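You operate a simulated robot arm through the tools that you are given. There is no shell and no other tool. Be economical: measure what you need, move in short steps, check, and stop when the job is done.

You run a simulated robot arm. Do the job below in one go: nothing can be reset, and whatever is moved stays where it is left.

Task
Fetch the folded wipe from the top of the grey pack bench and set it on top of the brown taped carton there. Then put one of the tickets from the top of the grey ink bench on the white proof card there. Then take the hoist pendant and put it on the top of the grey pack bench. Keep to this order.
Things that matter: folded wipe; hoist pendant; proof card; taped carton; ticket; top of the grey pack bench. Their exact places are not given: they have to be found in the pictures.

It is judged by the outcome, as a careful person would: the job done as asked, and still so three seconds after it is handed in. It fails if anything else is knocked over, pushed out of place, dropped, spilled or broken.

Robot
A 6-joint arm with a two-finger gripper on a trunk, on a base that drives. Base frame: it is fixed to the floor where the robot stands at the start and does not move with it; the origin is under the middle of the robot, x ahead of it, y to its left, z up; the surface under the hand at the start is at about z = 0.8. Units: m, degrees, N and s.
Its first joint turns from -166.0 to 166.0 degrees. Places, roughly: hoist pendant [1.25, -2.5, 0.75]; proof card [1, -2.5, 0.75]; ticket [1.25, -2.25, 0.75]; top of the grey pack bench [0.5, 0.7, 0.8]. Payload 3.43 kg.
The TCP is the grasp point between the finger pads, 0.02 m short of the fingertips. In the tool frame z runs along the fingers and y along their closing line. Largest opening 0.19 m; the body of the gripper starts 0.248 m behind the TCP.
Orientation is told as [roll, pitch, yaw] about the base's x, y, z axes, in that order, counted from this pose: with the fingers straight down and closing along the base's y, the tool's x points along the base's -x, its y along +y and its z along -z.

Tools
- The arm moves only by the tool send_rows. Its argument "motion" is a list of rows, each an object (a shift or turn left out is 0, a gripper value left out holds the last) with "claw": the gripper command, from -1 (fully open) to 1 (shut), values between in proportion; "xyz": the shift along the base's x, y, z in m, a list of three; "delta_rot": the turn, a rotation vector about the base's x, y, z in degrees, a list of three. In form: [{"claw": claw, "xyz": [tx, ty, tz], "delta_rot": [wx, wy, wz]}, ...]. A call has 1 to 12 rows; each row is the pose to reach, as a shift and turn from the pose commanded when the call began. Each row takes 0.2 s and may step no farther than 0.05 m and 8.6 degrees from the row before; otherwise, or with a gripper value out of range, the whole call is refused. A pose out of reach is approached as far as the arm can. The call stops where the force on the tool passes 40 N (or 10 N more than at its start, if that is more) or the arm is blocked; 0.2 s more then pass. The fingers move at their own pace (about 0.153 m/s each) and stop on an object; they squeeze with about 39 N. The grip force told is the motor's: it shows also when the fingers shut on nothing. Time passes only in rows, and 0.2 s behind the last, so rows that repeat a pose let the fingers close. It gives the time, the measured TCP pose, the force on the tool (base axes), the opening and the grip force at its end, in the units of the frame above (readings bear some noise), with the torque about the TCP (base axes, N m) and any sound that the robot's microphone picked up.
- Cameras (640 x 400 px; columns grow to the right, rows downward): "scene" is now at [0.0601, 0.2167, 1.6461]; the picture's right is [0.06, -1.00, 0.00], its down [-0.74, -0.05, -0.67] and it looks along [0.67, 0.04, -0.74] (base axes); focal length 270 px, centre (320, 200). "wrist" rides on the gripper at [0.07, -0.008, -0.288] in the tool frame; the picture's right is [0.12, 0.99, 0.00], its down [-0.96, 0.12, -0.25] and it looks along [-0.25, 0.03, 0.97] (tool axes); focal length 261 px, centre (320, 200).
- capture(camera): a new picture of that camera. It takes no simulated time.
- slide_trunk(by): slides the trunk up (or, below 0, down) by that many m; the arm and the scene camera ride with it, the base frame stays. It gives what a move gives, with no picture.
- steer(legs): drives the robot by 1 to 6 legs, each [ahead, turn to the left] in m and degrees, along the robot's own axes; the way and the turn of a leg run together, so that a leg with both is an arc; at most 1.5 m and 180 degrees a leg. The arm and the cameras ride along, it lands a little off, and it stops where it bumps. It gives what a move gives.
- turn_head(pan, tilt): turns the head with the scene camera to pan (to the left, within 120 degrees either way) and tilt (down, from -29 to 69), counted from straight ahead of the robot. It gives what a move gives.
- probe_pixels(camera, pixels): for up to 12 pixels [column, row] of the newest picture of that camera ("zoom" is the newest enlarged one), the place [x, y, z] in the base frame of the surface seen there, good to about 0.003 m. It takes no simulated time.
- zoom(camera, box): a new picture of the part [left, top, right, bottom] of that camera's present view, enlarged. It takes no simulated time.
- job_done(): hands the job in; it is judged then, once.

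Go step by step. Measure first, check grasps and placings, and put right what went wrong. The budget is 110 turns and 78 pictures, counting those below and the enlarged ones. Unless the task says otherwise, let go and move clear before handing in, and close with one line.

The tools are called after "Request:" as name(argument=value, ...) on one line, values as JSON. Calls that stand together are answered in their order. send_rows: Moves the arm, as the interface text tells. Its arguments: {"type":"object","properties":{"motion":{"type":"array","items":{"type":"object","properties":{"claw":{"type":"number"},"xyz":{"type":"array","items":{"type":"number"}},"delta_rot":{"type":"array","items":{"type":"number"}}}}}},"required":["motion"]} The other tools are called the same way: slide_trunk (by) slides the trunk up or down; steer (legs) drives the base; turn_head (pan, tilt) turns the head that bears the scene camera; capture (camera) takes a picture; probe_pixels (camera, pixels) gives the place of the surface under pixels of a picture; zoom (camera, box) takes an enlarged picture of a part of a camera's view; job_done () hands the job in.

At the start:

```text
t: 0.0
tcp_pos: [0.6025, 0.161, 1.1457]
tcp_rot: [-0.1, 0.0, 0.0]
force: [1.1, -0.3, -0.2]
wrist_torque: [0.02, -0.03, 0.03]
gripper_width: 0.19
gripper_force: 0.0
trunk travel left (down, up): [-0.225, 0.215]
robot x, y, heading: [0.0027, 0.001, -0.0]
head pan, tilt: [3.5, 47.8]
```

scene: 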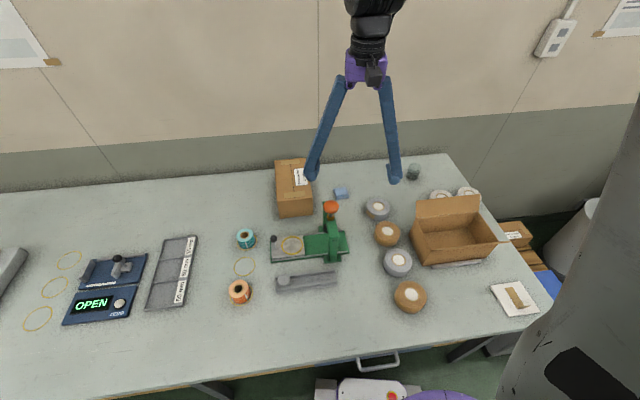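
wrist: 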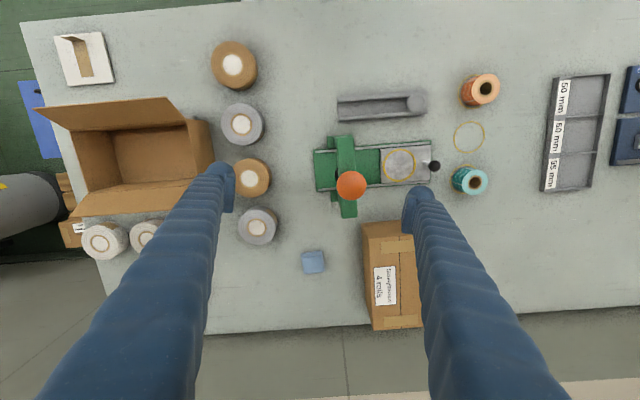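

The blue folded wipe looks to be at scene (341,193) and wrist (313,262), with the taped carton at scene (293,187). I'll probe both and zoom in.

Request:
probe_pixels(camera="wrist", pixels=[[313, 262], [303, 255], [323, 254], [304, 272], [324, 270], [370, 225], [410, 235], [375, 325], [418, 322], [395, 280], [340, 280], [351, 184]])

Request:
zoom(camera="wrist", box=[220, 160, 440, 340])

Request:
zoom(camera="scene", box=[250, 130, 430, 250])

```text
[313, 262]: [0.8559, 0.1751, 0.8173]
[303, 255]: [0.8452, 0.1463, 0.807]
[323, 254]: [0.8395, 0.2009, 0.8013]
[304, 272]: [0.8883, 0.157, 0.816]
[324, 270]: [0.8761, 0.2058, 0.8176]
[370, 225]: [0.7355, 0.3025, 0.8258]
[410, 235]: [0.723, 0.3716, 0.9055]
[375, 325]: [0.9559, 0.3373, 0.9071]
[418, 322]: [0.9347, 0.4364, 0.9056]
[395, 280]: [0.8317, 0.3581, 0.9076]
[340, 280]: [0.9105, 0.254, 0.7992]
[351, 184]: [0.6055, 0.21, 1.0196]
```

```text
2.22 times, centred on (330, 250) of wrist
```

zoom: 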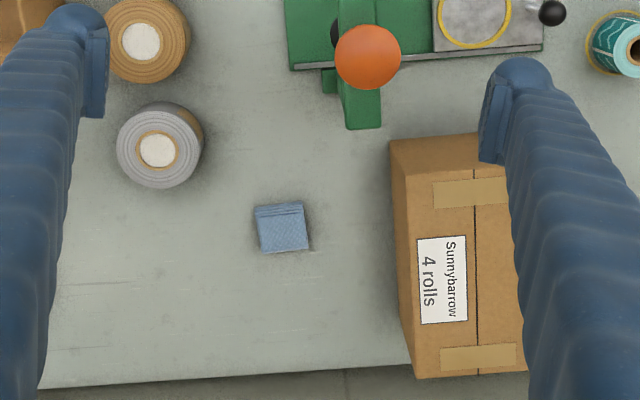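

```text
3.33 times, centred on (340, 190) of scene
```

zoom: 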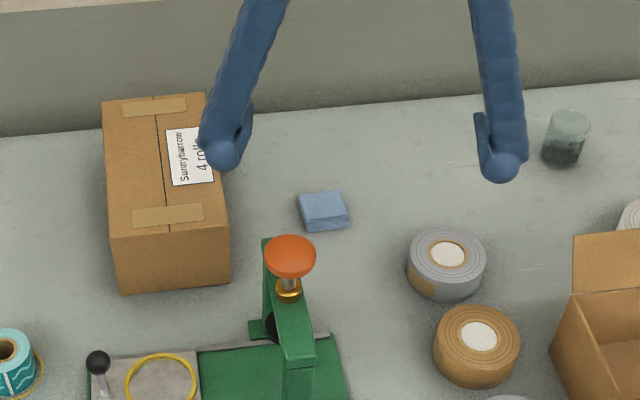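

The wipe is about 5 cm square, roughly at (0.862, 0.177), with its top at 0.817. I'll probe its corners and the carton's top more precisely.

Request:
probe_pixels(camera="zoom", pixels=[[301, 198], [339, 195], [347, 223], [309, 227], [324, 210], [108, 108], [198, 103], [115, 232], [225, 222], [160, 170], [447, 240], [270, 200]])

```text
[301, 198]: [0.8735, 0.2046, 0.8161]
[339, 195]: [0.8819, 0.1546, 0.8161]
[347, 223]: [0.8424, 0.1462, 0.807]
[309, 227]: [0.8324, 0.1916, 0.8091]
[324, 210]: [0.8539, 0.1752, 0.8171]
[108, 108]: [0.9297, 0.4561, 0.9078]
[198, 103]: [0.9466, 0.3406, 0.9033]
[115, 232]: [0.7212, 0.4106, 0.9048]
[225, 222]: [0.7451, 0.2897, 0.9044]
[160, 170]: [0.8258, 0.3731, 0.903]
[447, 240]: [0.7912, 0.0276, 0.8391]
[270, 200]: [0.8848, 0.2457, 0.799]
```

I'll take the wipe at (0.858, 0.175) with a yaw of about 11°. I'm moving above it with the fingers partly open, keeping high past the press knob.

Request:
send_rows(motion=[{"claw": -0.05, "xyz": [0.043, 0.002, 0], "delta_rot": [0, 0, 2]}, {"xyz": [0.086, 0.004, 0], "delta_rot": [0, 0, 4]}, {"xyz": [0.129, 0.007, 0], "delta_rot": [0, 0, 6]}, {"xyz": [0.172, 0.009, 0], "delta_rot": [0, 0, 8]}, {"xyz": [0.215, 0.012, 0], "delta_rot": [0, 0, 10]}, {"xyz": [0.2555, 0.014, 0], "delta_rot": [0, 0, 11]}, {"xyz": [0.2555, 0.014, -0.05], "delta_rot": [0, 0, 11]}, {"xyz": [0.2555, 0.014, -0.1], "delta_rot": [0, 0, 11]}, {"xyz": [0.2555, 0.014, -0.15], "delta_rot": [0, 0, 11]}, {"xyz": [0.2555, 0.014, -0.2], "delta_rot": [0, 0, 11]}, {"xyz": [0.2555, 0.014, -0.23], "delta_rot": [0, 0, 11]}, {"xyz": [0.2555, 0.014, -0.23], "delta_rot": [0, 0, 11]}])

Request:
capture(camera="wrist")

```text
t: 2.6
tcp_pos: [0.8584, 0.1749, 0.9156]
tcp_rot: [-0.1, 0.0, 11.1]
force: [0.5, -0.5, -0.2]
wrist_torque: [-0.01, -0.06, -0.01]
gripper_width: 0.0998
gripper_force: 0.1
trunk travel left (down, up): [-0.225, 0.215]
robot x, y, heading: [0.0002, -0.0004, 0.1]
head pan, tilt: [3.5, 47.8]
```

```text
73 pictures are left
```

wrist: 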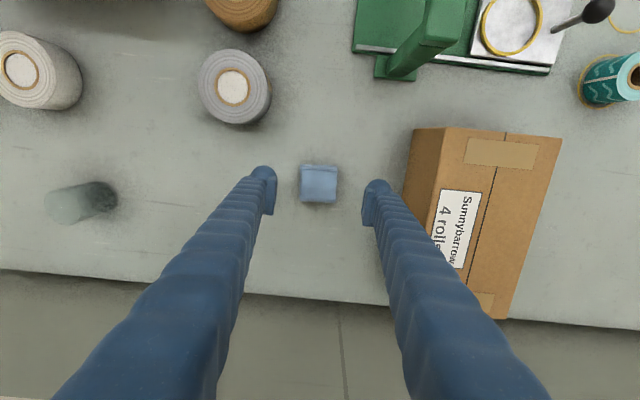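

The wipe sits square between the fingers at (318,185). I'll descend and close.

Request:
send_rows(motion=[{"xyz": [0, 0, -0.045]}, {"xyz": [0, 0, -0.08]}, {"xyz": [0, 0, -0.0935]}, {"claw": 0.3, "xyz": [0, 0, -0.0935]}, {"claw": 1, "xyz": [0, 0, -0.0935]}, {"claw": 1, "xyz": [0, 0, -0.0935]}, {"claw": 1, "xyz": [0, 0, -0.0935]}])

```text
t: 4.2
tcp_pos: [0.8585, 0.1759, 0.8226]
tcp_rot: [-0.1, 0.0, 11.0]
force: [-0.2, 0.7, 2.0]
wrist_torque: [0.01, -0.03, 0.04]
gripper_width: 0.0556
gripper_force: 38.5
trunk travel left (down, up): [-0.225, 0.215]
robot x, y, heading: [0.0, 0.0001, 0.2]
head pan, tilt: [3.5, 47.8]
```

The wipe is gripped at 5.6 cm. I'll lift it well above the carton and carry it over.

Request:
send_rows(motion=[{"xyz": [0, 0, 0.045]}, {"xyz": [0, 0, 0.09]}, {"xyz": [0, 0, 0.135]}, {"xyz": [0, 0, 0.17]}, {"xyz": [-0.005, 0.04, 0.17]}, {"xyz": [-0.01, 0.08, 0.17]}, {"xyz": [-0.014, 0.12, 0.17]}, {"xyz": [-0.019, 0.16, 0.17]}, {"xyz": [-0.0235, 0.198, 0.17]}, {"xyz": [-0.0235, 0.198, 0.15]}, {"xyz": [-0.0235, 0.198, 0.13]}, {"xyz": [-0.0235, 0.198, 0.13]}])

Request:
capture(camera="wrist")

```text
t: 6.8
tcp_pos: [0.8341, 0.3747, 0.9533]
tcp_rot: [-0.1, 0.1, 11.1]
force: [-0.1, 0.6, -0.6]
wrist_torque: [-0.05, 0.01, -0.02]
gripper_width: 0.0551
gripper_force: 38.6
trunk travel left (down, up): [-0.225, 0.215]
robot x, y, heading: [0.0009, 0.0042, 0.3]
head pan, tilt: [3.5, 47.8]
```

```text
72 pictures are left
```

wrist: 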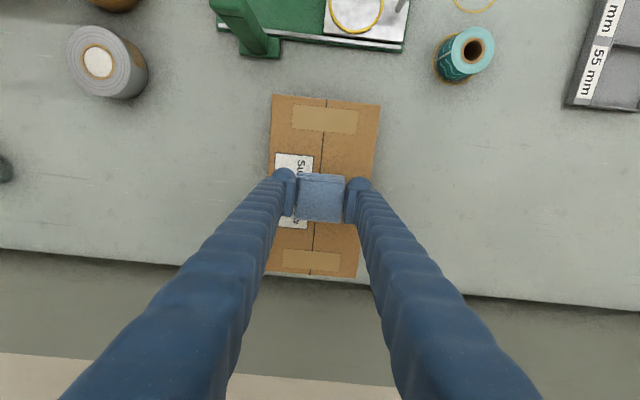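

The wipe is centred over the carton top. I'll lower it to about 0.928 and release gently.

Request:
send_rows(motion=[{"xyz": [0, 0, -0.012]}, {"xyz": [0, 0, -0.02]}, {"xyz": [0, 0, -0.0245]}, {"xyz": [0, 0, -0.0245]}, {"claw": 0.2, "xyz": [0, 0, -0.0245]}, {"claw": 0.1, "xyz": [0, 0, -0.0245]}, {"claw": 0.1, "xyz": [0, 0, 0.0]}, {"claw": 0.1, "xyz": [0, 0, 0.05]}, {"claw": 0.1, "xyz": [0, 0, 0.1]}, {"claw": 0.1, "xyz": [0, 0, 0.15]}, {"claw": 0.1, "xyz": [0, 0, 0.19]}])

Request:
capture(camera="wrist")

Request:
capture(camera="scene")

```text
t: 9.2
tcp_pos: [0.8343, 0.3734, 1.1437]
tcp_rot: [0.0, 0.2, 11.0]
force: [0.8, -0.2, 0.1]
wrist_torque: [0.04, -0.06, 0.01]
gripper_width: 0.0855
gripper_force: 0.0
trunk travel left (down, up): [-0.225, 0.215]
robot x, y, heading: [0.0004, -0.0003, -0.1]
head pan, tilt: [3.5, 47.8]
```

```text
71 pictures are left
```

wrist: 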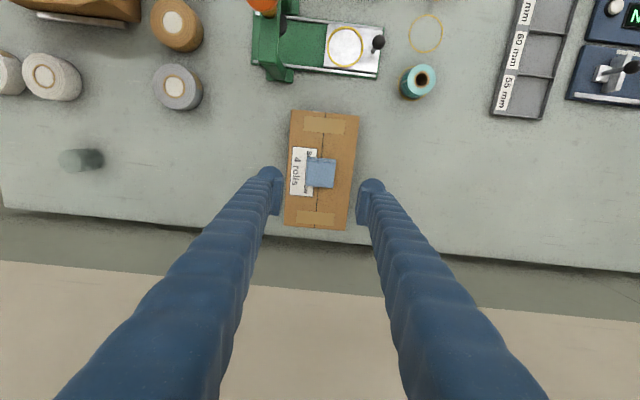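

```text
70 pictures are left
```

scene: 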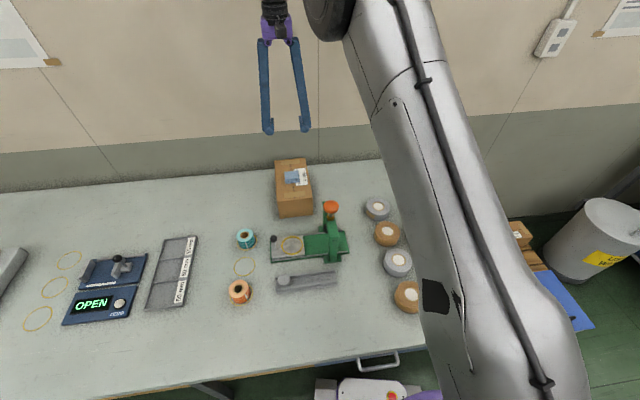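

The wipe rests on the carton at (320,172). Next I'll retract the arm and look right toward the ink bench.

Request:
send_rows(motion=[{"xyz": [-0.04, -0.03, 0.02]}, {"xyz": [-0.08, -0.06, 0.04], "delta_rot": [0, 0, -2]}, {"xyz": [-0.12, -0.09, 0.06], "delta_rot": [0, 0, -4]}, {"xyz": [-0.16, -0.12, 0.08], "delta_rot": [0, 0, -6]}, {"xyz": [-0.2, -0.15, 0.09], "delta_rot": [0, 0, -8]}, {"xyz": [-0.235, -0.18, 0.1], "delta_rot": [0, 0, -10]}, {"xyz": [-0.26, -0.21, 0.1], "delta_rot": [0, 0, -11]}, {"xyz": [-0.28, -0.25, 0.1], "delta_rot": [0, 0, -11]}, {"xyz": [-0.3, -0.29, 0.1], "delta_rot": [0, 0, -11]}, {"xyz": [-0.32, -0.33, 0.1], "delta_rot": [0, 0, -11]}, {"xyz": [-0.34, -0.3634, 0.1], "delta_rot": [0, 0, -11]}])

Request:
turn_head(pan=-65, tilt=25)

Request:
capture(camera="scene")

```text
refused: row 1 steps farther than a row can; nothing moved
```

```text
t: 10.6
tcp_pos: [0.8348, 0.3719, 1.1426]
tcp_rot: [0.0, 0.1, 10.9]
force: [-0.5, 0.2, 0.4]
wrist_torque: [0.03, -0.01, -0.03]
gripper_width: 0.0856
gripper_force: 0.0
trunk travel left (down, up): [-0.225, 0.215]
robot x, y, heading: [-0.0002, 0.0, -0.0]
head pan, tilt: [-65.0, 25.0]
```

```text
69 pictures are left
```

scene: 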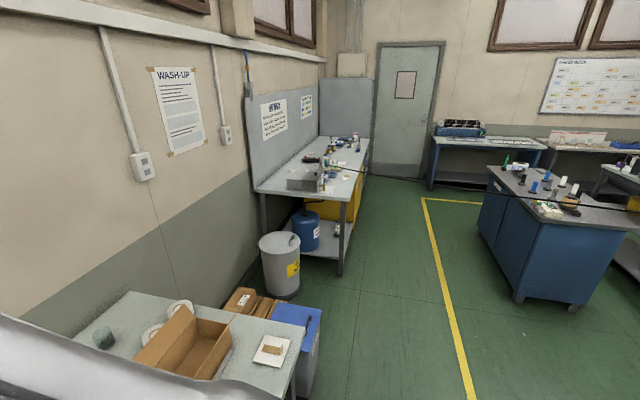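

The grey ink bench is at scene (310,170). I'll retract the arm with smaller steps, zoom there and probe.

Request:
send_rows(motion=[{"xyz": [-0.035, -0.025, 0.02]}, {"xyz": [-0.07, -0.05, 0.04], "delta_rot": [0, 0, -2]}, {"xyz": [-0.105, -0.075, 0.06], "delta_rot": [0, 0, -4]}, {"xyz": [-0.14, -0.1, 0.08], "delta_rot": [0, 0, -6]}, {"xyz": [-0.175, -0.13, 0.09], "delta_rot": [0, 0, -8]}, {"xyz": [-0.21, -0.16, 0.1], "delta_rot": [0, 0, -10]}, {"xyz": [-0.24, -0.195, 0.1], "delta_rot": [0, 0, -11]}, {"xyz": [-0.265, -0.235, 0.1], "delta_rot": [0, 0, -11]}, {"xyz": [-0.29, -0.275, 0.1], "delta_rot": [0, 0, -11]}, {"xyz": [-0.315, -0.315, 0.1], "delta_rot": [0, 0, -11]}, {"xyz": [-0.34, -0.355, 0.1], "delta_rot": [0, 0, -11]}])

Request:
zoom(camera="scene", box=[240, 110, 400, 210])

Request:
probe_pixels(camera="scene", pixels=[[258, 188], [350, 196], [367, 140], [322, 139], [272, 292], [312, 340], [305, 362], [322, 312], [425, 200], [468, 395], [520, 295], [480, 230]])

```text
t: 13.0
tcp_pos: [0.4928, 0.015, 1.2438]
tcp_rot: [0.0, -0.1, 0.0]
force: [-0.5, -0.4, 0.4]
wrist_torque: [0.0, -0.07, 0.03]
gripper_width: 0.0855
gripper_force: 0.0
trunk travel left (down, up): [-0.225, 0.215]
robot x, y, heading: [-0.0043, 0.0005, 0.0]
head pan, tilt: [-65.0, 25.0]
```

```text
4.00 times, centred on (320, 160) of scene
```

zoom: 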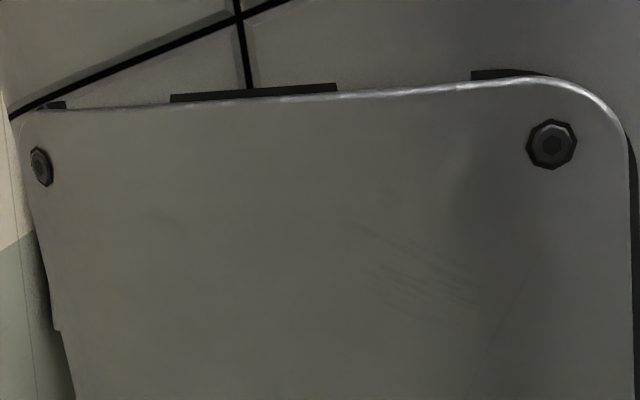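

```text
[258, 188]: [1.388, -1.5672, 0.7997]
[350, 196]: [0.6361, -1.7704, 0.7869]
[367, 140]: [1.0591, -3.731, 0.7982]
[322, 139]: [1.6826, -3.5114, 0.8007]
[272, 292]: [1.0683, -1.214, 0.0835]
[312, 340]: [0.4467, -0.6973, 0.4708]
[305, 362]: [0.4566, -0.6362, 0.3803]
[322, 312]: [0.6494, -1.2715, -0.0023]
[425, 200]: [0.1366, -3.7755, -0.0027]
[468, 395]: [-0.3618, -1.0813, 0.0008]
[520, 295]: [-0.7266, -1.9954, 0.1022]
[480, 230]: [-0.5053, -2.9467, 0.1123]
```

The ink bench's front edge runs from about (0.64,-1.77) to (1.06,-3.73), with its top at about 0.80. A thin black line crosses the aisle in the earlier picture, so I'll back off, turn towards it and look before driving.

Request:
steer(legs=[[-0.3, 0], [0, -77]])

Request:
turn_head(pan=25, tilt=20)

Request:
capture(camera="scene")

```text
t: 20.6
tcp_pos: [-0.1671, -0.4808, 1.2437]
tcp_rot: [-0.1, 0.0, -76.2]
force: [1.6, 0.1, -0.1]
wrist_torque: [-0.06, 0.43, -0.01]
gripper_width: 0.0858
gripper_force: 0.0
trunk travel left (down, up): [-0.225, 0.215]
robot x, y, heading: [-0.2444, 0.0086, -76.1]
head pan, tilt: [-65.0, 25.0]
stopped in leg 2: the robot was blocked; the commanded pose is now the measured one
```

```text
t: 22.2
tcp_pos: [-0.1687, -0.4801, 1.2443]
tcp_rot: [0.1, 0.0, -76.2]
force: [0.5, -0.3, 0.1]
wrist_torque: [-0.03, 0.04, -0.02]
gripper_width: 0.0855
gripper_force: 0.1
trunk travel left (down, up): [-0.225, 0.215]
robot x, y, heading: [-0.2404, 0.0097, -76.2]
head pan, tilt: [25.0, 20.0]
```

```text
67 pictures are left
```

scene: 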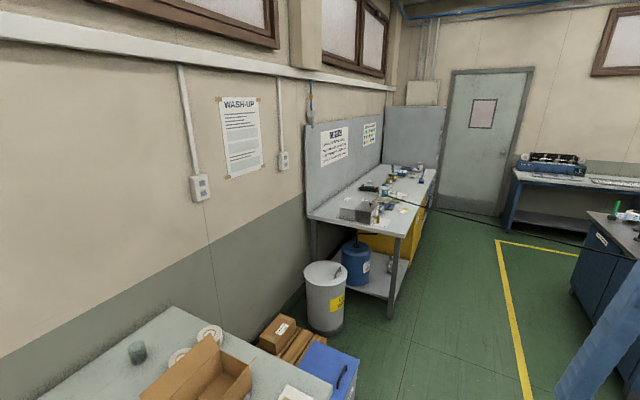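

The turn was blocked at -76°, and a cable seems to run from the bench at (390,190) across towards the island. I'll look down around the base and zoom in on the cable.

Request:
zoom(camera="scene", box=[320, 140, 480, 240])

Request:
zoom(camera="scene", box=[400, 160, 640, 310])

Request:
probe_pixels(camera="scene", pixels=[[440, 208], [480, 218], [520, 229], [560, 240], [580, 244], [395, 196], [390, 211], [404, 237], [436, 170], [310, 216], [350, 360], [333, 399]])

Request:
turn_head(pan=60, tilt=65)

Request:
capture(camera="scene")

```text
4.00 times, centred on (400, 190) of scene
```

zoom: 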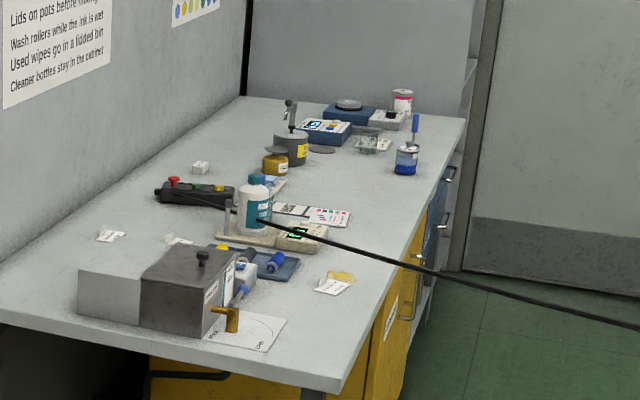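

```text
2.67 times, centred on (520, 235) of scene
```

zoom: 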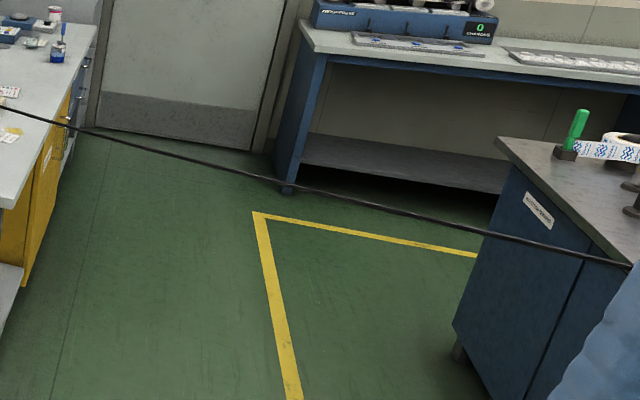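

```text
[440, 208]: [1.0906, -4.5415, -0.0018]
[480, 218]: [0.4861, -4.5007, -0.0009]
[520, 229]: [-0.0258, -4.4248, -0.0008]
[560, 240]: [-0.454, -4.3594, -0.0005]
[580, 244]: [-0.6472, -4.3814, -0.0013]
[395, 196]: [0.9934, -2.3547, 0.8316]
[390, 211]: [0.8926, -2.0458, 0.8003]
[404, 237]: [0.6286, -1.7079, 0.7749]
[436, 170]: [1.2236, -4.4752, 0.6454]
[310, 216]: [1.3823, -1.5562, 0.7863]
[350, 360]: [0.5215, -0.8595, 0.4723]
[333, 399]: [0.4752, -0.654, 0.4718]
```

```text
t: 23.3
tcp_pos: [-0.1695, -0.48, 1.2449]
tcp_rot: [0.0, 0.0, -76.3]
force: [-0.1, -0.3, 0.4]
wrist_torque: [0.0, -0.01, 0.02]
gripper_width: 0.0858
gripper_force: 0.1
trunk travel left (down, up): [-0.225, 0.215]
robot x, y, heading: [-0.244, 0.0111, -76.1]
head pan, tilt: [60.0, 65.0]
```

```text
64 pictures are left
```

scene: 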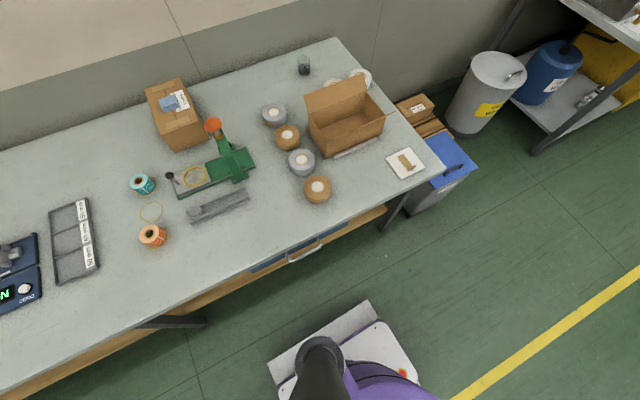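

The pendant is the dark box with red and green buttons at about zoom (195,190), and its cable runs from it across the aisle. I need to know where it goes and what blocked the turn, so I'll look right and rear.

Request:
turn_head(pan=-40, tilt=25)

Request:
capture(camera="scene")

Request:
turn_head(pan=-120, tilt=45)

Request:
capture(camera="scene")

```text
t: 25.1
tcp_pos: [-0.17, -0.481, 1.2454]
tcp_rot: [0.0, 0.0, -76.1]
force: [0.9, 0.6, 0.3]
wrist_torque: [0.03, -0.04, -0.01]
gripper_width: 0.0853
gripper_force: 0.1
trunk travel left (down, up): [-0.225, 0.215]
robot x, y, heading: [-0.241, 0.0123, -75.8]
head pan, tilt: [-40.0, 25.0]
```

```text
63 pictures are left
```

scene: 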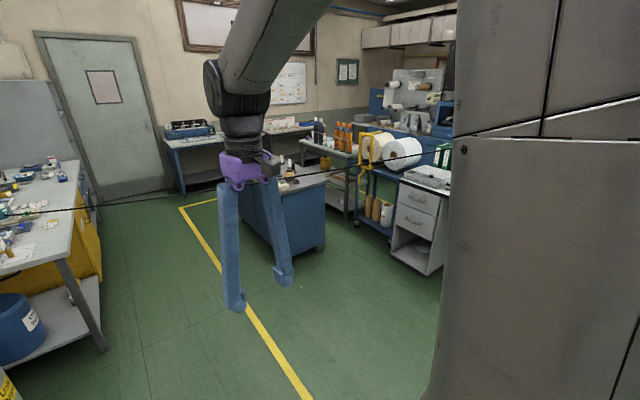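

```text
t: 26.6
tcp_pos: [-0.1708, -0.482, 1.2444]
tcp_rot: [0.0, 0.1, -76.2]
force: [0.7, 0.8, 0.4]
wrist_torque: [0.03, -0.04, 0.0]
gripper_width: 0.0853
gripper_force: 0.1
trunk travel left (down, up): [-0.225, 0.215]
robot x, y, heading: [-0.2418, 0.0126, -76.0]
head pan, tilt: [-120.0, 45.0]
```

```text
62 pictures are left
```

scene: 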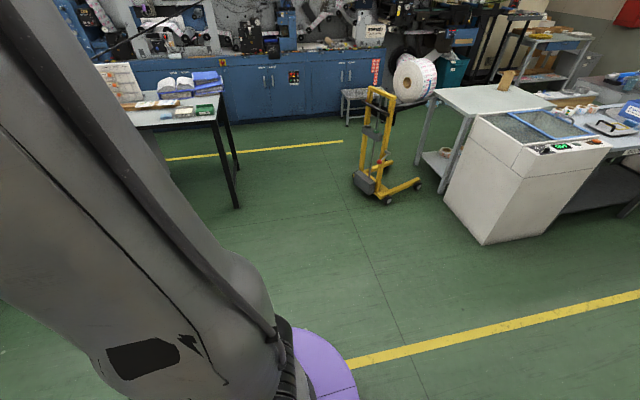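

The cable rises from the bench and continues to the right, past the arm. I'll zoom on it and probe to get its 3D path.

Request:
turn_head(pan=-40, tilt=25)

Request:
zoom(camera="scene", box=[300, 130, 460, 230])

Request:
zoom(camera="scene", box=[0, 160, 120, 235])

Request:
zoom(camera="scene", box=[440, 70, 640, 195])

```text
t: 28.1
tcp_pos: [-0.1693, -0.4813, 1.2442]
tcp_rot: [0.0, 0.0, -76.1]
force: [-0.5, -0.1, 0.2]
wrist_torque: [0.03, 0.01, 0.01]
gripper_width: 0.0856
gripper_force: 0.0
trunk travel left (down, up): [-0.225, 0.215]
robot x, y, heading: [-0.2402, 0.0112, -75.7]
head pan, tilt: [-40.0, 25.0]
```

```text
4.00 times, centred on (380, 180) of scene
```

zoom: 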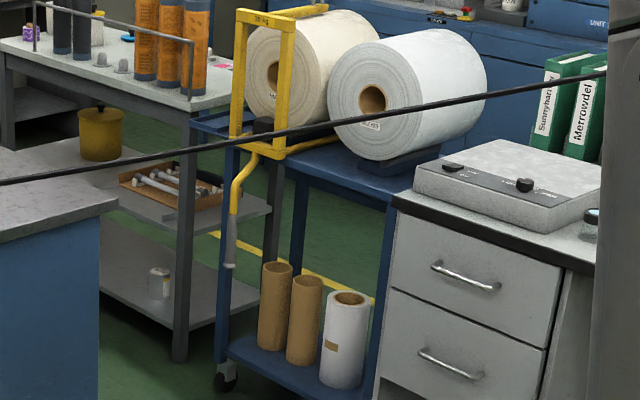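

```text
5.33 times, centred on (60, 198) of scene
```

zoom: 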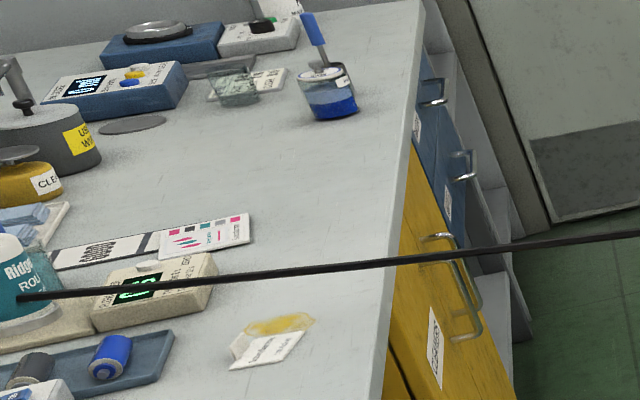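

```text
3.20 times, centred on (540, 132) of scene
```

zoom: 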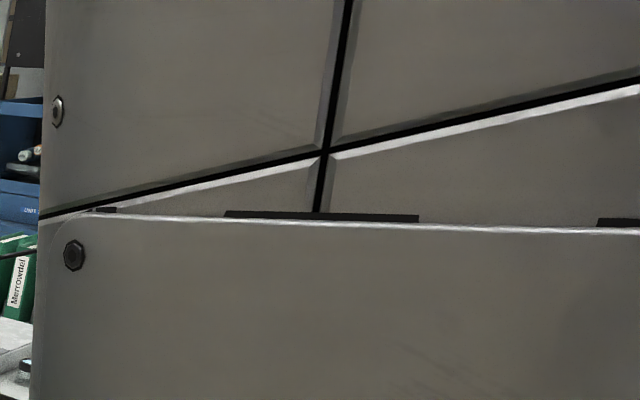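

The thick black line seems to start abruptly at zoom (20,298), near the bottle. I'll probe pixels on it directly.

Request:
zoom(camera="scene", box=[0, 200, 64, 240])

Request:
probe_pixels(camera="zoom", pixels=[[45, 158], [100, 154], [160, 150], [220, 145], [280, 138], [340, 132], [400, 125], [500, 114], [600, 104]])

```text
10.00 times, centred on (32, 220) of scene
```

zoom: 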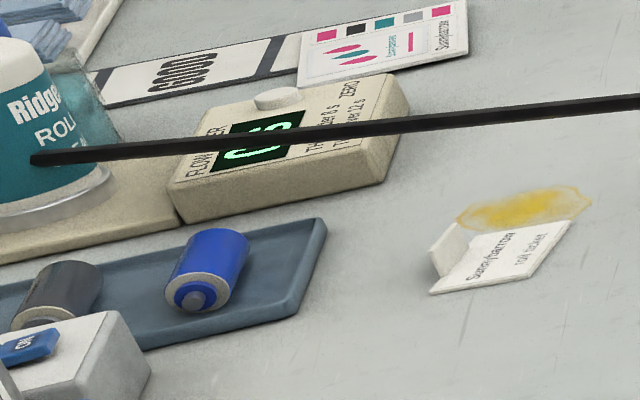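

```text
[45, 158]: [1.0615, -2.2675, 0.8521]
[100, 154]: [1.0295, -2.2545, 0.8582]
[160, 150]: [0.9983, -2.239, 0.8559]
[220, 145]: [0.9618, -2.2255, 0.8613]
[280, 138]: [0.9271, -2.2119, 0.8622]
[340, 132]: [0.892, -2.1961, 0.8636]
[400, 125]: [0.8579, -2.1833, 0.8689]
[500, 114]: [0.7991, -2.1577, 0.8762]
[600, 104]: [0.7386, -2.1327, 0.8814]
```

The cable is real: it goes from (1.06,-2.27,0.85) up across the aisle. I'll probe farther along it.

Request:
zoom(camera="scene", box=[300, 140, 460, 240])

Request:
probe_pixels(camera="zoom", pixels=[[20, 140], [80, 129], [140, 119], [200, 108], [260, 96], [330, 83], [400, 69], [500, 53], [590, 37]])

Request:
zoom(camera="scene", box=[100, 160, 228, 240])

Request:
probe_pixels(camera="zoom", pixels=[[50, 221], [150, 204], [200, 198], [300, 183], [400, 168], [450, 161], [500, 155], [550, 147]])

```text
4.00 times, centred on (380, 190) of scene
```

zoom: 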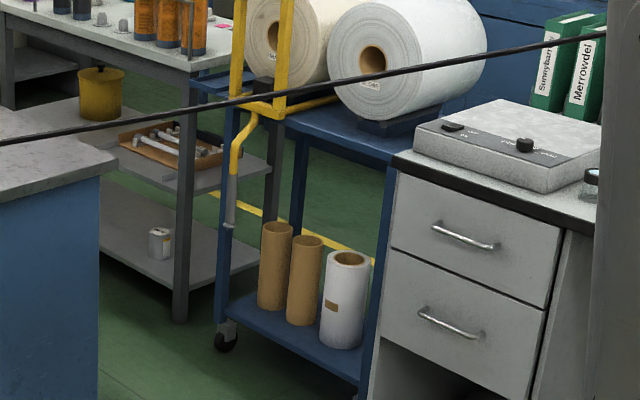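

```text
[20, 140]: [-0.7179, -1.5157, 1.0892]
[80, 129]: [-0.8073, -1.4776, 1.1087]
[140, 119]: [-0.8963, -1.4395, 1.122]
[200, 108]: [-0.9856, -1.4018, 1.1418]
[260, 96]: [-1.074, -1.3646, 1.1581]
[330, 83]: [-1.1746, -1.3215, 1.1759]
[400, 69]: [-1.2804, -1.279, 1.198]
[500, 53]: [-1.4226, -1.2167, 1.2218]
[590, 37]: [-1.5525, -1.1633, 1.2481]
```

```text
5.00 times, centred on (164, 200) of scene
```

zoom: 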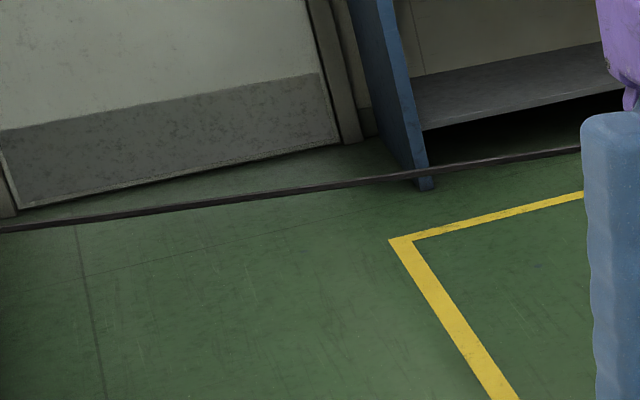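

```text
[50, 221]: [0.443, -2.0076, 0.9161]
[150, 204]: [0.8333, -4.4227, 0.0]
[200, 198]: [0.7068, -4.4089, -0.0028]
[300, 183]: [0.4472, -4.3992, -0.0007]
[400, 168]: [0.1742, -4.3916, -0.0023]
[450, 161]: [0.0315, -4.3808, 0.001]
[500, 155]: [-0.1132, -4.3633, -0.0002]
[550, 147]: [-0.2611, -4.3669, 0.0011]
```

The cable runs as a line from (1.06,-2.27,0.85) to (-1.55,-1.16,1.25), so I must stay on its near (+y) side and not drive through it. I'll check the base footprint and what blocked the turn.

Request:
turn_head(pan=110, tilt=65)

Request:
capture(camera="scene")

Request:
turn_head(pan=50, tilt=69)

Request:
capture(camera="scene")

```text
t: 30.5
tcp_pos: [-0.1696, -0.4811, 1.2446]
tcp_rot: [-0.1, 0.0, -76.2]
force: [-0.3, -0.6, 0.1]
wrist_torque: [0.01, 0.02, 0.02]
gripper_width: 0.0855
gripper_force: 0.0
trunk travel left (down, up): [-0.225, 0.215]
robot x, y, heading: [-0.245, 0.0101, -76.3]
head pan, tilt: [110.0, 65.0]
```

```text
55 pictures are left
```

scene: 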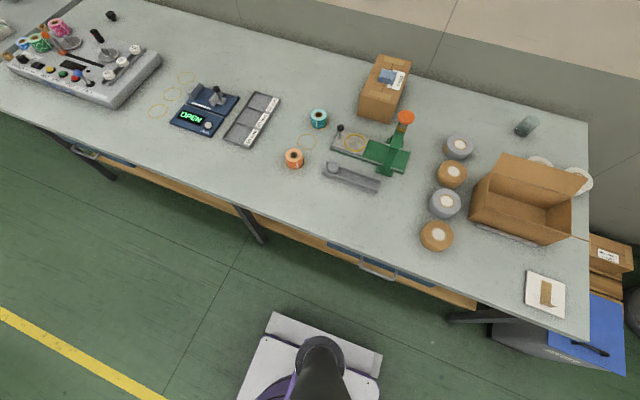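

```text
t: 31.8
tcp_pos: [-0.1697, -0.4807, 1.2448]
tcp_rot: [0.1, 0.1, -76.2]
force: [-0.2, 0.0, -0.3]
wrist_torque: [0.03, -0.02, 0.0]
gripper_width: 0.0857
gripper_force: 0.1
trunk travel left (down, up): [-0.225, 0.215]
robot x, y, heading: [-0.2407, 0.0117, -76.0]
head pan, tilt: [50.0, 68.8]
```

```text
54 pictures are left
```

scene: 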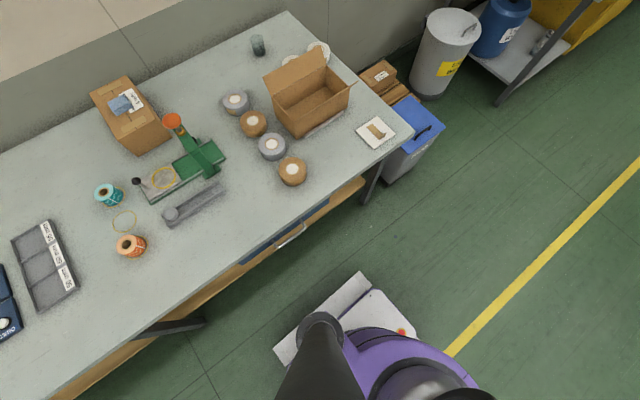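

I'll probe the base footprint and the bench edge in this view.

Request:
probe_pixels(camera="scene", pixels=[[362, 275], [280, 348], [372, 293], [412, 338], [402, 332], [413, 133], [340, 188], [200, 272], [165, 327], [368, 200], [290, 238], [440, 380]])

```text
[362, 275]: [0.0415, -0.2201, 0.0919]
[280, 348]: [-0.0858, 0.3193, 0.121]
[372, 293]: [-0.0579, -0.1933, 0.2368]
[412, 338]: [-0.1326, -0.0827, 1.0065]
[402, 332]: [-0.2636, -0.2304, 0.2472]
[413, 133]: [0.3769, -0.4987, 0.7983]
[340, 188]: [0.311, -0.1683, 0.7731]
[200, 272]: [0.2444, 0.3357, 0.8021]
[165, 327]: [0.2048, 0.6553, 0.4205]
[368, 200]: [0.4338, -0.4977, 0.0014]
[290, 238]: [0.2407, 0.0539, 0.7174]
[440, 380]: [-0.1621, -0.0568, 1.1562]
```

The base measures about ±0.28 × ±0.22 m and nothing near it looks blocked. Next I'll see where the cable leads, as it may rise high enough to drive under.

Request:
turn_head(pan=-115, tilt=5)

Request:
capture(camera="scene")

```text
t: 34.3
tcp_pos: [-0.1693, -0.48, 1.2443]
tcp_rot: [-0.1, 0.0, -76.3]
force: [-0.2, -0.5, -0.3]
wrist_torque: [-0.01, 0.01, 0.02]
gripper_width: 0.0855
gripper_force: 0.1
trunk travel left (down, up): [-0.225, 0.215]
robot x, y, heading: [-0.2408, 0.0094, -76.2]
head pan, tilt: [-115.0, 5.0]
```

```text
53 pictures are left
```

scene: 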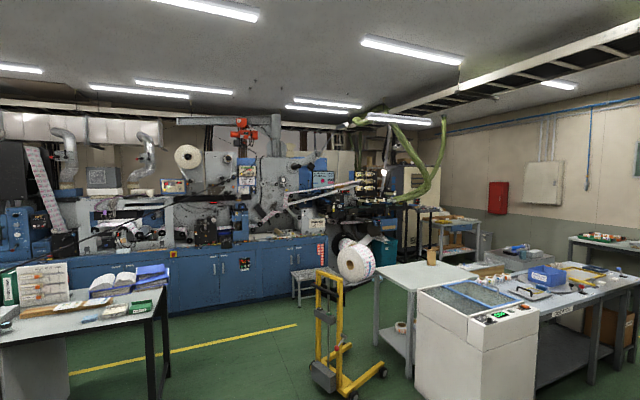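

A red hoist hangs over the press at (243,130), and the cable climbs to it. I'll zoom and probe the cable there.

Request:
zoom(camera="scene", box=[60, 100, 300, 250])

Request:
probe_pixels(camera="zoom", pixels=[[490, 80], [480, 115], [60, 379], [120, 352], [200, 310], [260, 300], [440, 250], [300, 395]])

```text
2.67 times, centred on (180, 175) of scene
```

zoom: 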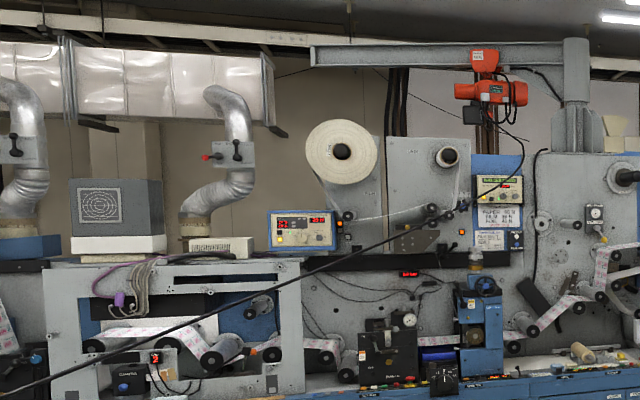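

```text
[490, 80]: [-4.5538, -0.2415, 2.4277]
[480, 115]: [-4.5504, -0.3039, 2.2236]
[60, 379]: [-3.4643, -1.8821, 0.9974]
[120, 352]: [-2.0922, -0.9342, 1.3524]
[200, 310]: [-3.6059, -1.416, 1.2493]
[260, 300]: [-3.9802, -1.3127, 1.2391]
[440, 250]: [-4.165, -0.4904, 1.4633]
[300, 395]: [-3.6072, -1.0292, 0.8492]
```

The hoist is far off at (-4.5,-0.2,2.2) and the cable never gets high enough in the aisle, so I'll work from the near side. I'll drive closer along the aisle, staying short of the cable, and look at the bench.

Request:
steer(legs=[[1.3, 3]])

Request:
turn_head(pan=25, tilt=35)

Request:
capture(camera="scene")

```text
t: 43.1
tcp_pos: [0.2115, -1.7077, 1.2446]
tcp_rot: [0.1, -0.1, -72.4]
force: [0.3, 0.1, 0.5]
wrist_torque: [0.03, 0.0, 0.01]
gripper_width: 0.0858
gripper_force: 0.0
trunk travel left (down, up): [-0.225, 0.215]
robot x, y, heading: [0.1061, -1.2252, -72.3]
head pan, tilt: [-115.0, 5.0]
```

```text
t: 45.3
tcp_pos: [0.2119, -1.7069, 1.2459]
tcp_rot: [0.0, 0.0, -72.5]
force: [0.3, 0.2, 0.2]
wrist_torque: [0.01, 0.01, 0.0]
gripper_width: 0.0856
gripper_force: 0.0
trunk travel left (down, up): [-0.225, 0.215]
robot x, y, heading: [0.107, -1.2213, -72.1]
head pan, tilt: [25.0, 35.0]
```

```text
51 pictures are left
```

scene: 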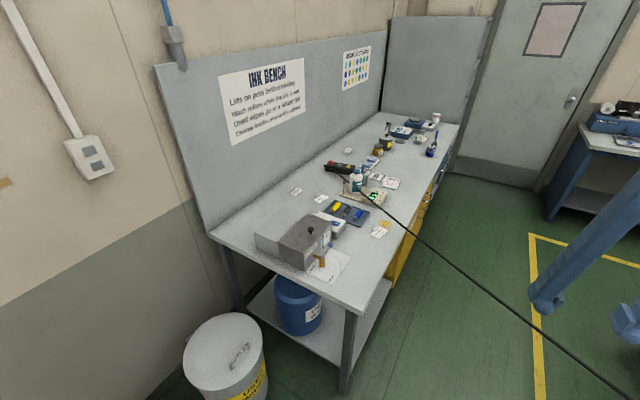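

Request:
zoom(camera="scene", box=[230, 140, 422, 260])

Request:
zoom(camera="scene", box=[270, 150, 414, 240])

Request:
probe_pixels(camera="scene", pixels=[[295, 191], [321, 199], [379, 231], [335, 269], [391, 184], [338, 168], [377, 175], [348, 151], [350, 300], [212, 236], [375, 198], [355, 210]])

```text
3.33 times, centred on (326, 200) of scene
```

zoom: 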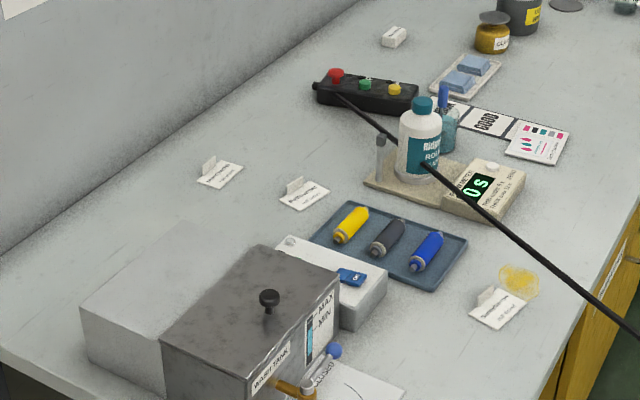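

```text
4.44 times, centred on (342, 195) of scene
```

zoom: 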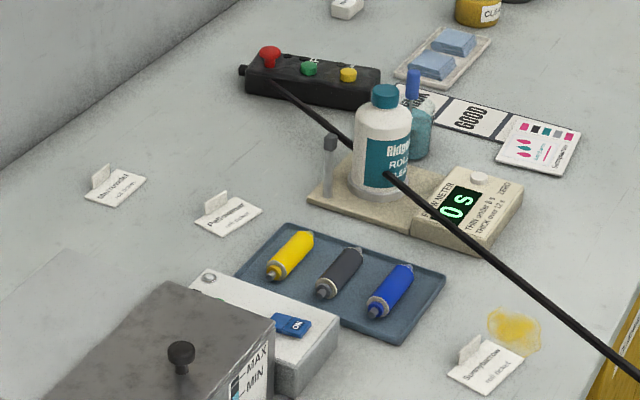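

```text
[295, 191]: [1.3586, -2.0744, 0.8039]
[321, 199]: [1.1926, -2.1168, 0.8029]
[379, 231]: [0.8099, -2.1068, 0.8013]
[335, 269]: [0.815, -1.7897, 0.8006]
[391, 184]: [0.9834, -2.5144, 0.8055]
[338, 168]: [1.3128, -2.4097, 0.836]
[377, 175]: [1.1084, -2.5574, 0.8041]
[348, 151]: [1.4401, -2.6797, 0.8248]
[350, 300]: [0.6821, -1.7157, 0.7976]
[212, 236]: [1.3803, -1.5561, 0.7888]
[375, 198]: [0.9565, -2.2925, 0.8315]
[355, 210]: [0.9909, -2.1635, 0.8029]
```

The proof card is at about (0.98,-2.51), a free ticket lies at (1.19,-2.12) and the pendant is near (1.3,-2.42). I'll sidle up parallel to the bench front, staying on the near side of the cable.

Request:
steer(legs=[[0.3, 20], [0.3, -26]])

Request:
turn_head(pan=45, tilt=50)

Request:
capture(camera="scene")

```text
t: 49.3
tcp_pos: [0.4759, -2.0438, 1.247]
tcp_rot: [-0.1, -0.3, -64.7]
force: [1.6, -0.4, -0.4]
wrist_torque: [-0.23, 0.3, 0.01]
gripper_width: 0.0854
gripper_force: 0.0
trunk travel left (down, up): [-0.225, 0.215]
robot x, y, heading: [0.3055, -1.5823, -58.3]
head pan, tilt: [25.0, 35.0]
stopped in leg 2: the robot was blocked; the commanded pose is now the measured one
```

```text
t: 50.1
tcp_pos: [0.4764, -2.045, 1.2469]
tcp_rot: [0.0, 0.0, -64.4]
force: [0.1, -0.9, 0.1]
wrist_torque: [0.03, -0.07, -0.01]
gripper_width: 0.0855
gripper_force: 0.0
trunk travel left (down, up): [-0.225, 0.215]
robot x, y, heading: [0.3016, -1.5767, -58.4]
head pan, tilt: [45.0, 50.0]
```

```text
48 pictures are left
```

scene: 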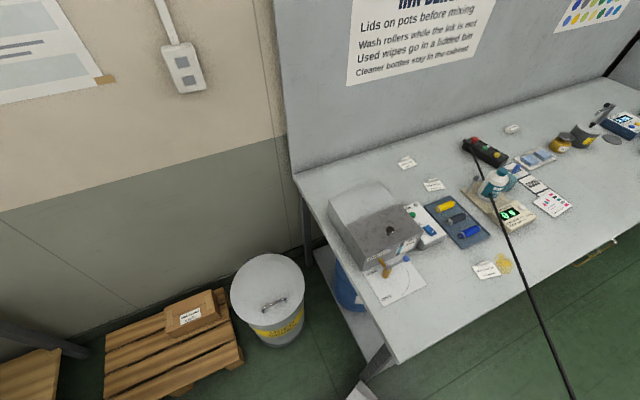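

The base's front-left corner touched the bench corner at about (0.64,-1.71). I'll back off, shift sideways clear of the bench end, align with the bench at -78°, then drive in.

Request:
steer(legs=[[-0.2, 0], [0, 68], [0.135, 0], [0, -88]])

```text
t: 63.4
tcp_pos: [0.323, -1.8873, 1.2471]
tcp_rot: [0.0, -0.1, -85.6]
force: [0.3, 0.1, 0.0]
wrist_torque: [0.0, 0.04, 0.06]
gripper_width: 0.0854
gripper_force: 0.1
trunk travel left (down, up): [-0.225, 0.215]
robot x, y, heading: [0.3556, -1.3868, -79.7]
head pan, tilt: [45.0, 50.0]
```

I'm at (0.356,-1.387) heading -79.7°, clear and aligned. I'll drive straight along the bench front.

Request:
steer(legs=[[0.38, 0]])

Request:
capture(camera="scene")

```text
t: 65.4
tcp_pos: [0.3554, -1.9929, 1.2486]
tcp_rot: [0.0, -0.1, -84.4]
force: [0.0, 0.3, -0.1]
wrist_torque: [-0.09, 0.33, -0.02]
gripper_width: 0.0857
gripper_force: 0.0
trunk travel left (down, up): [-0.225, 0.215]
robot x, y, heading: [0.3666, -1.4962, -72.4]
head pan, tilt: [45.0, 50.0]
stopped in leg 1: the robot was blocked; the commanded pose is now the measured one
```

```text
47 pictures are left
```

scene: 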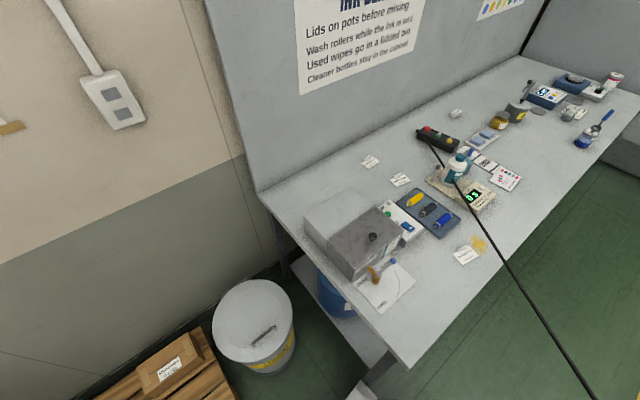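

The base is slightly wider than I measured and touched the corner again. I'll back off, angle away a little and pass at about 0.31 m from the edge.

Request:
steer(legs=[[-0.2, 0], [0, -11], [0.3, 0]])

```text
t: 70.5
tcp_pos: [0.2329, -2.087, 1.2473]
tcp_rot: [0.1, -0.1, -95.2]
force: [0.8, -0.3, 0.7]
wrist_torque: [0.08, -0.01, 0.0]
gripper_width: 0.0857
gripper_force: 0.1
trunk travel left (down, up): [-0.225, 0.215]
robot x, y, heading: [0.3414, -1.5996, -83.0]
head pan, tilt: [45.0, 50.0]
```

I'm clear at n ≈ -0.31, and another 0.18 m with a slight left arc should reach the stance.

Request:
steer(legs=[[0.18, 6]])

Request:
turn_head(pan=60, tilt=45)

Request:
capture(camera="scene")

Request:
capture(camera="wrist")

```text
t: 72.3
tcp_pos: [0.3164, -2.2742, 1.2479]
tcp_rot: [0.0, 0.0, -89.3]
force: [0.6, 0.9, -1.2]
wrist_torque: [0.05, 0.02, 0.02]
gripper_width: 0.0853
gripper_force: 0.0
trunk travel left (down, up): [-0.225, 0.215]
robot x, y, heading: [0.3635, -1.7787, -77.1]
head pan, tilt: [45.0, 50.0]
```

```text
t: 73.1
tcp_pos: [0.3174, -2.273, 1.2484]
tcp_rot: [0.0, -0.1, -89.1]
force: [-0.2, -0.3, -1.4]
wrist_torque: [0.02, 0.0, 0.01]
gripper_width: 0.0853
gripper_force: 0.0
trunk travel left (down, up): [-0.225, 0.215]
robot x, y, heading: [0.3657, -1.777, -77.0]
head pan, tilt: [60.0, 45.0]
```

```text
46 pictures are left
```

scene: 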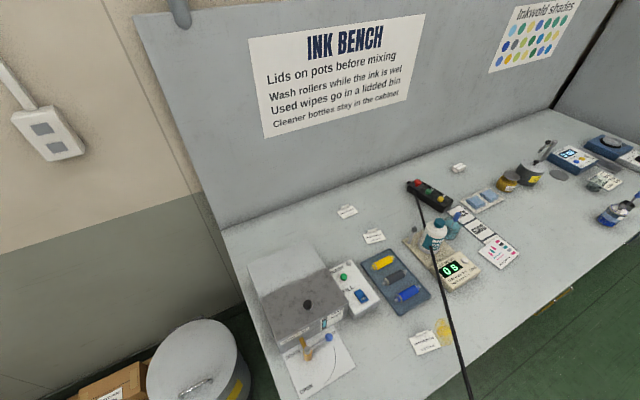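

```text
45 pictures are left
```

wrist: 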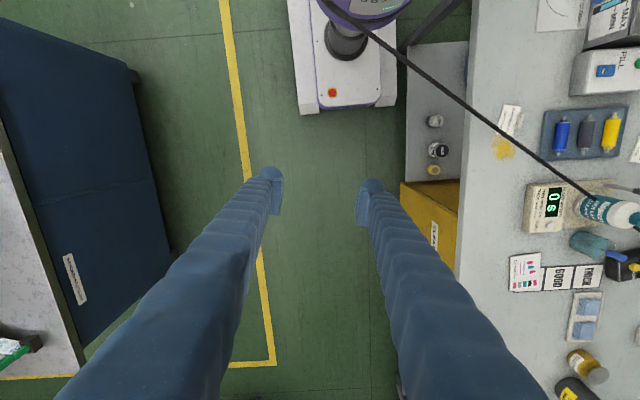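

I've reached the stance. I'll probe the cable, tickets, card and pendant from here.

Request:
zoom(camera="scene", box=[328, 165, 536, 295])

Request:
probe_pixels(camera="zoom", pixels=[[135, 233], [135, 213], [115, 220], [160, 226], [530, 250], [490, 235], [570, 235], [260, 55], [370, 115], [315, 85], [275, 105], [320, 260]])

Request:
probe_pixels(camera="scene", pixels=[[446, 300], [458, 350], [435, 250], [423, 215]])

```text
3.08 times, centred on (432, 230) of scene
```

zoom: 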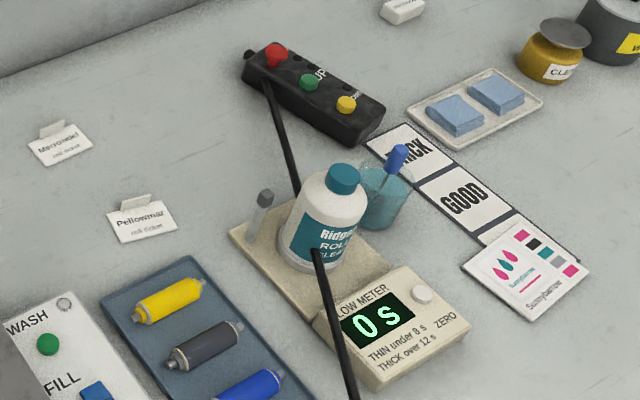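

```text
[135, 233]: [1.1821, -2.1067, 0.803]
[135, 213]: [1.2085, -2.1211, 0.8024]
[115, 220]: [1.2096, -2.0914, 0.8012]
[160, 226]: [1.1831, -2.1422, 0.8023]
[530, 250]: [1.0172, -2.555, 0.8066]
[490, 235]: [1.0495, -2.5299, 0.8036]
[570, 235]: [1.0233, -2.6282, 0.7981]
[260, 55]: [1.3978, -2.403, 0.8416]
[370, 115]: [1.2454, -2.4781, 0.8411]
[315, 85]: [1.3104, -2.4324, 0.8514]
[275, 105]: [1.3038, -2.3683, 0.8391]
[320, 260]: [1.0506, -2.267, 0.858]
```

```text
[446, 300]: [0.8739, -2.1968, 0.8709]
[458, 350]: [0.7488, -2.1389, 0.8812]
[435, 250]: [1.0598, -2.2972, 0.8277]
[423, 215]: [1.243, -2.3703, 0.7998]
```

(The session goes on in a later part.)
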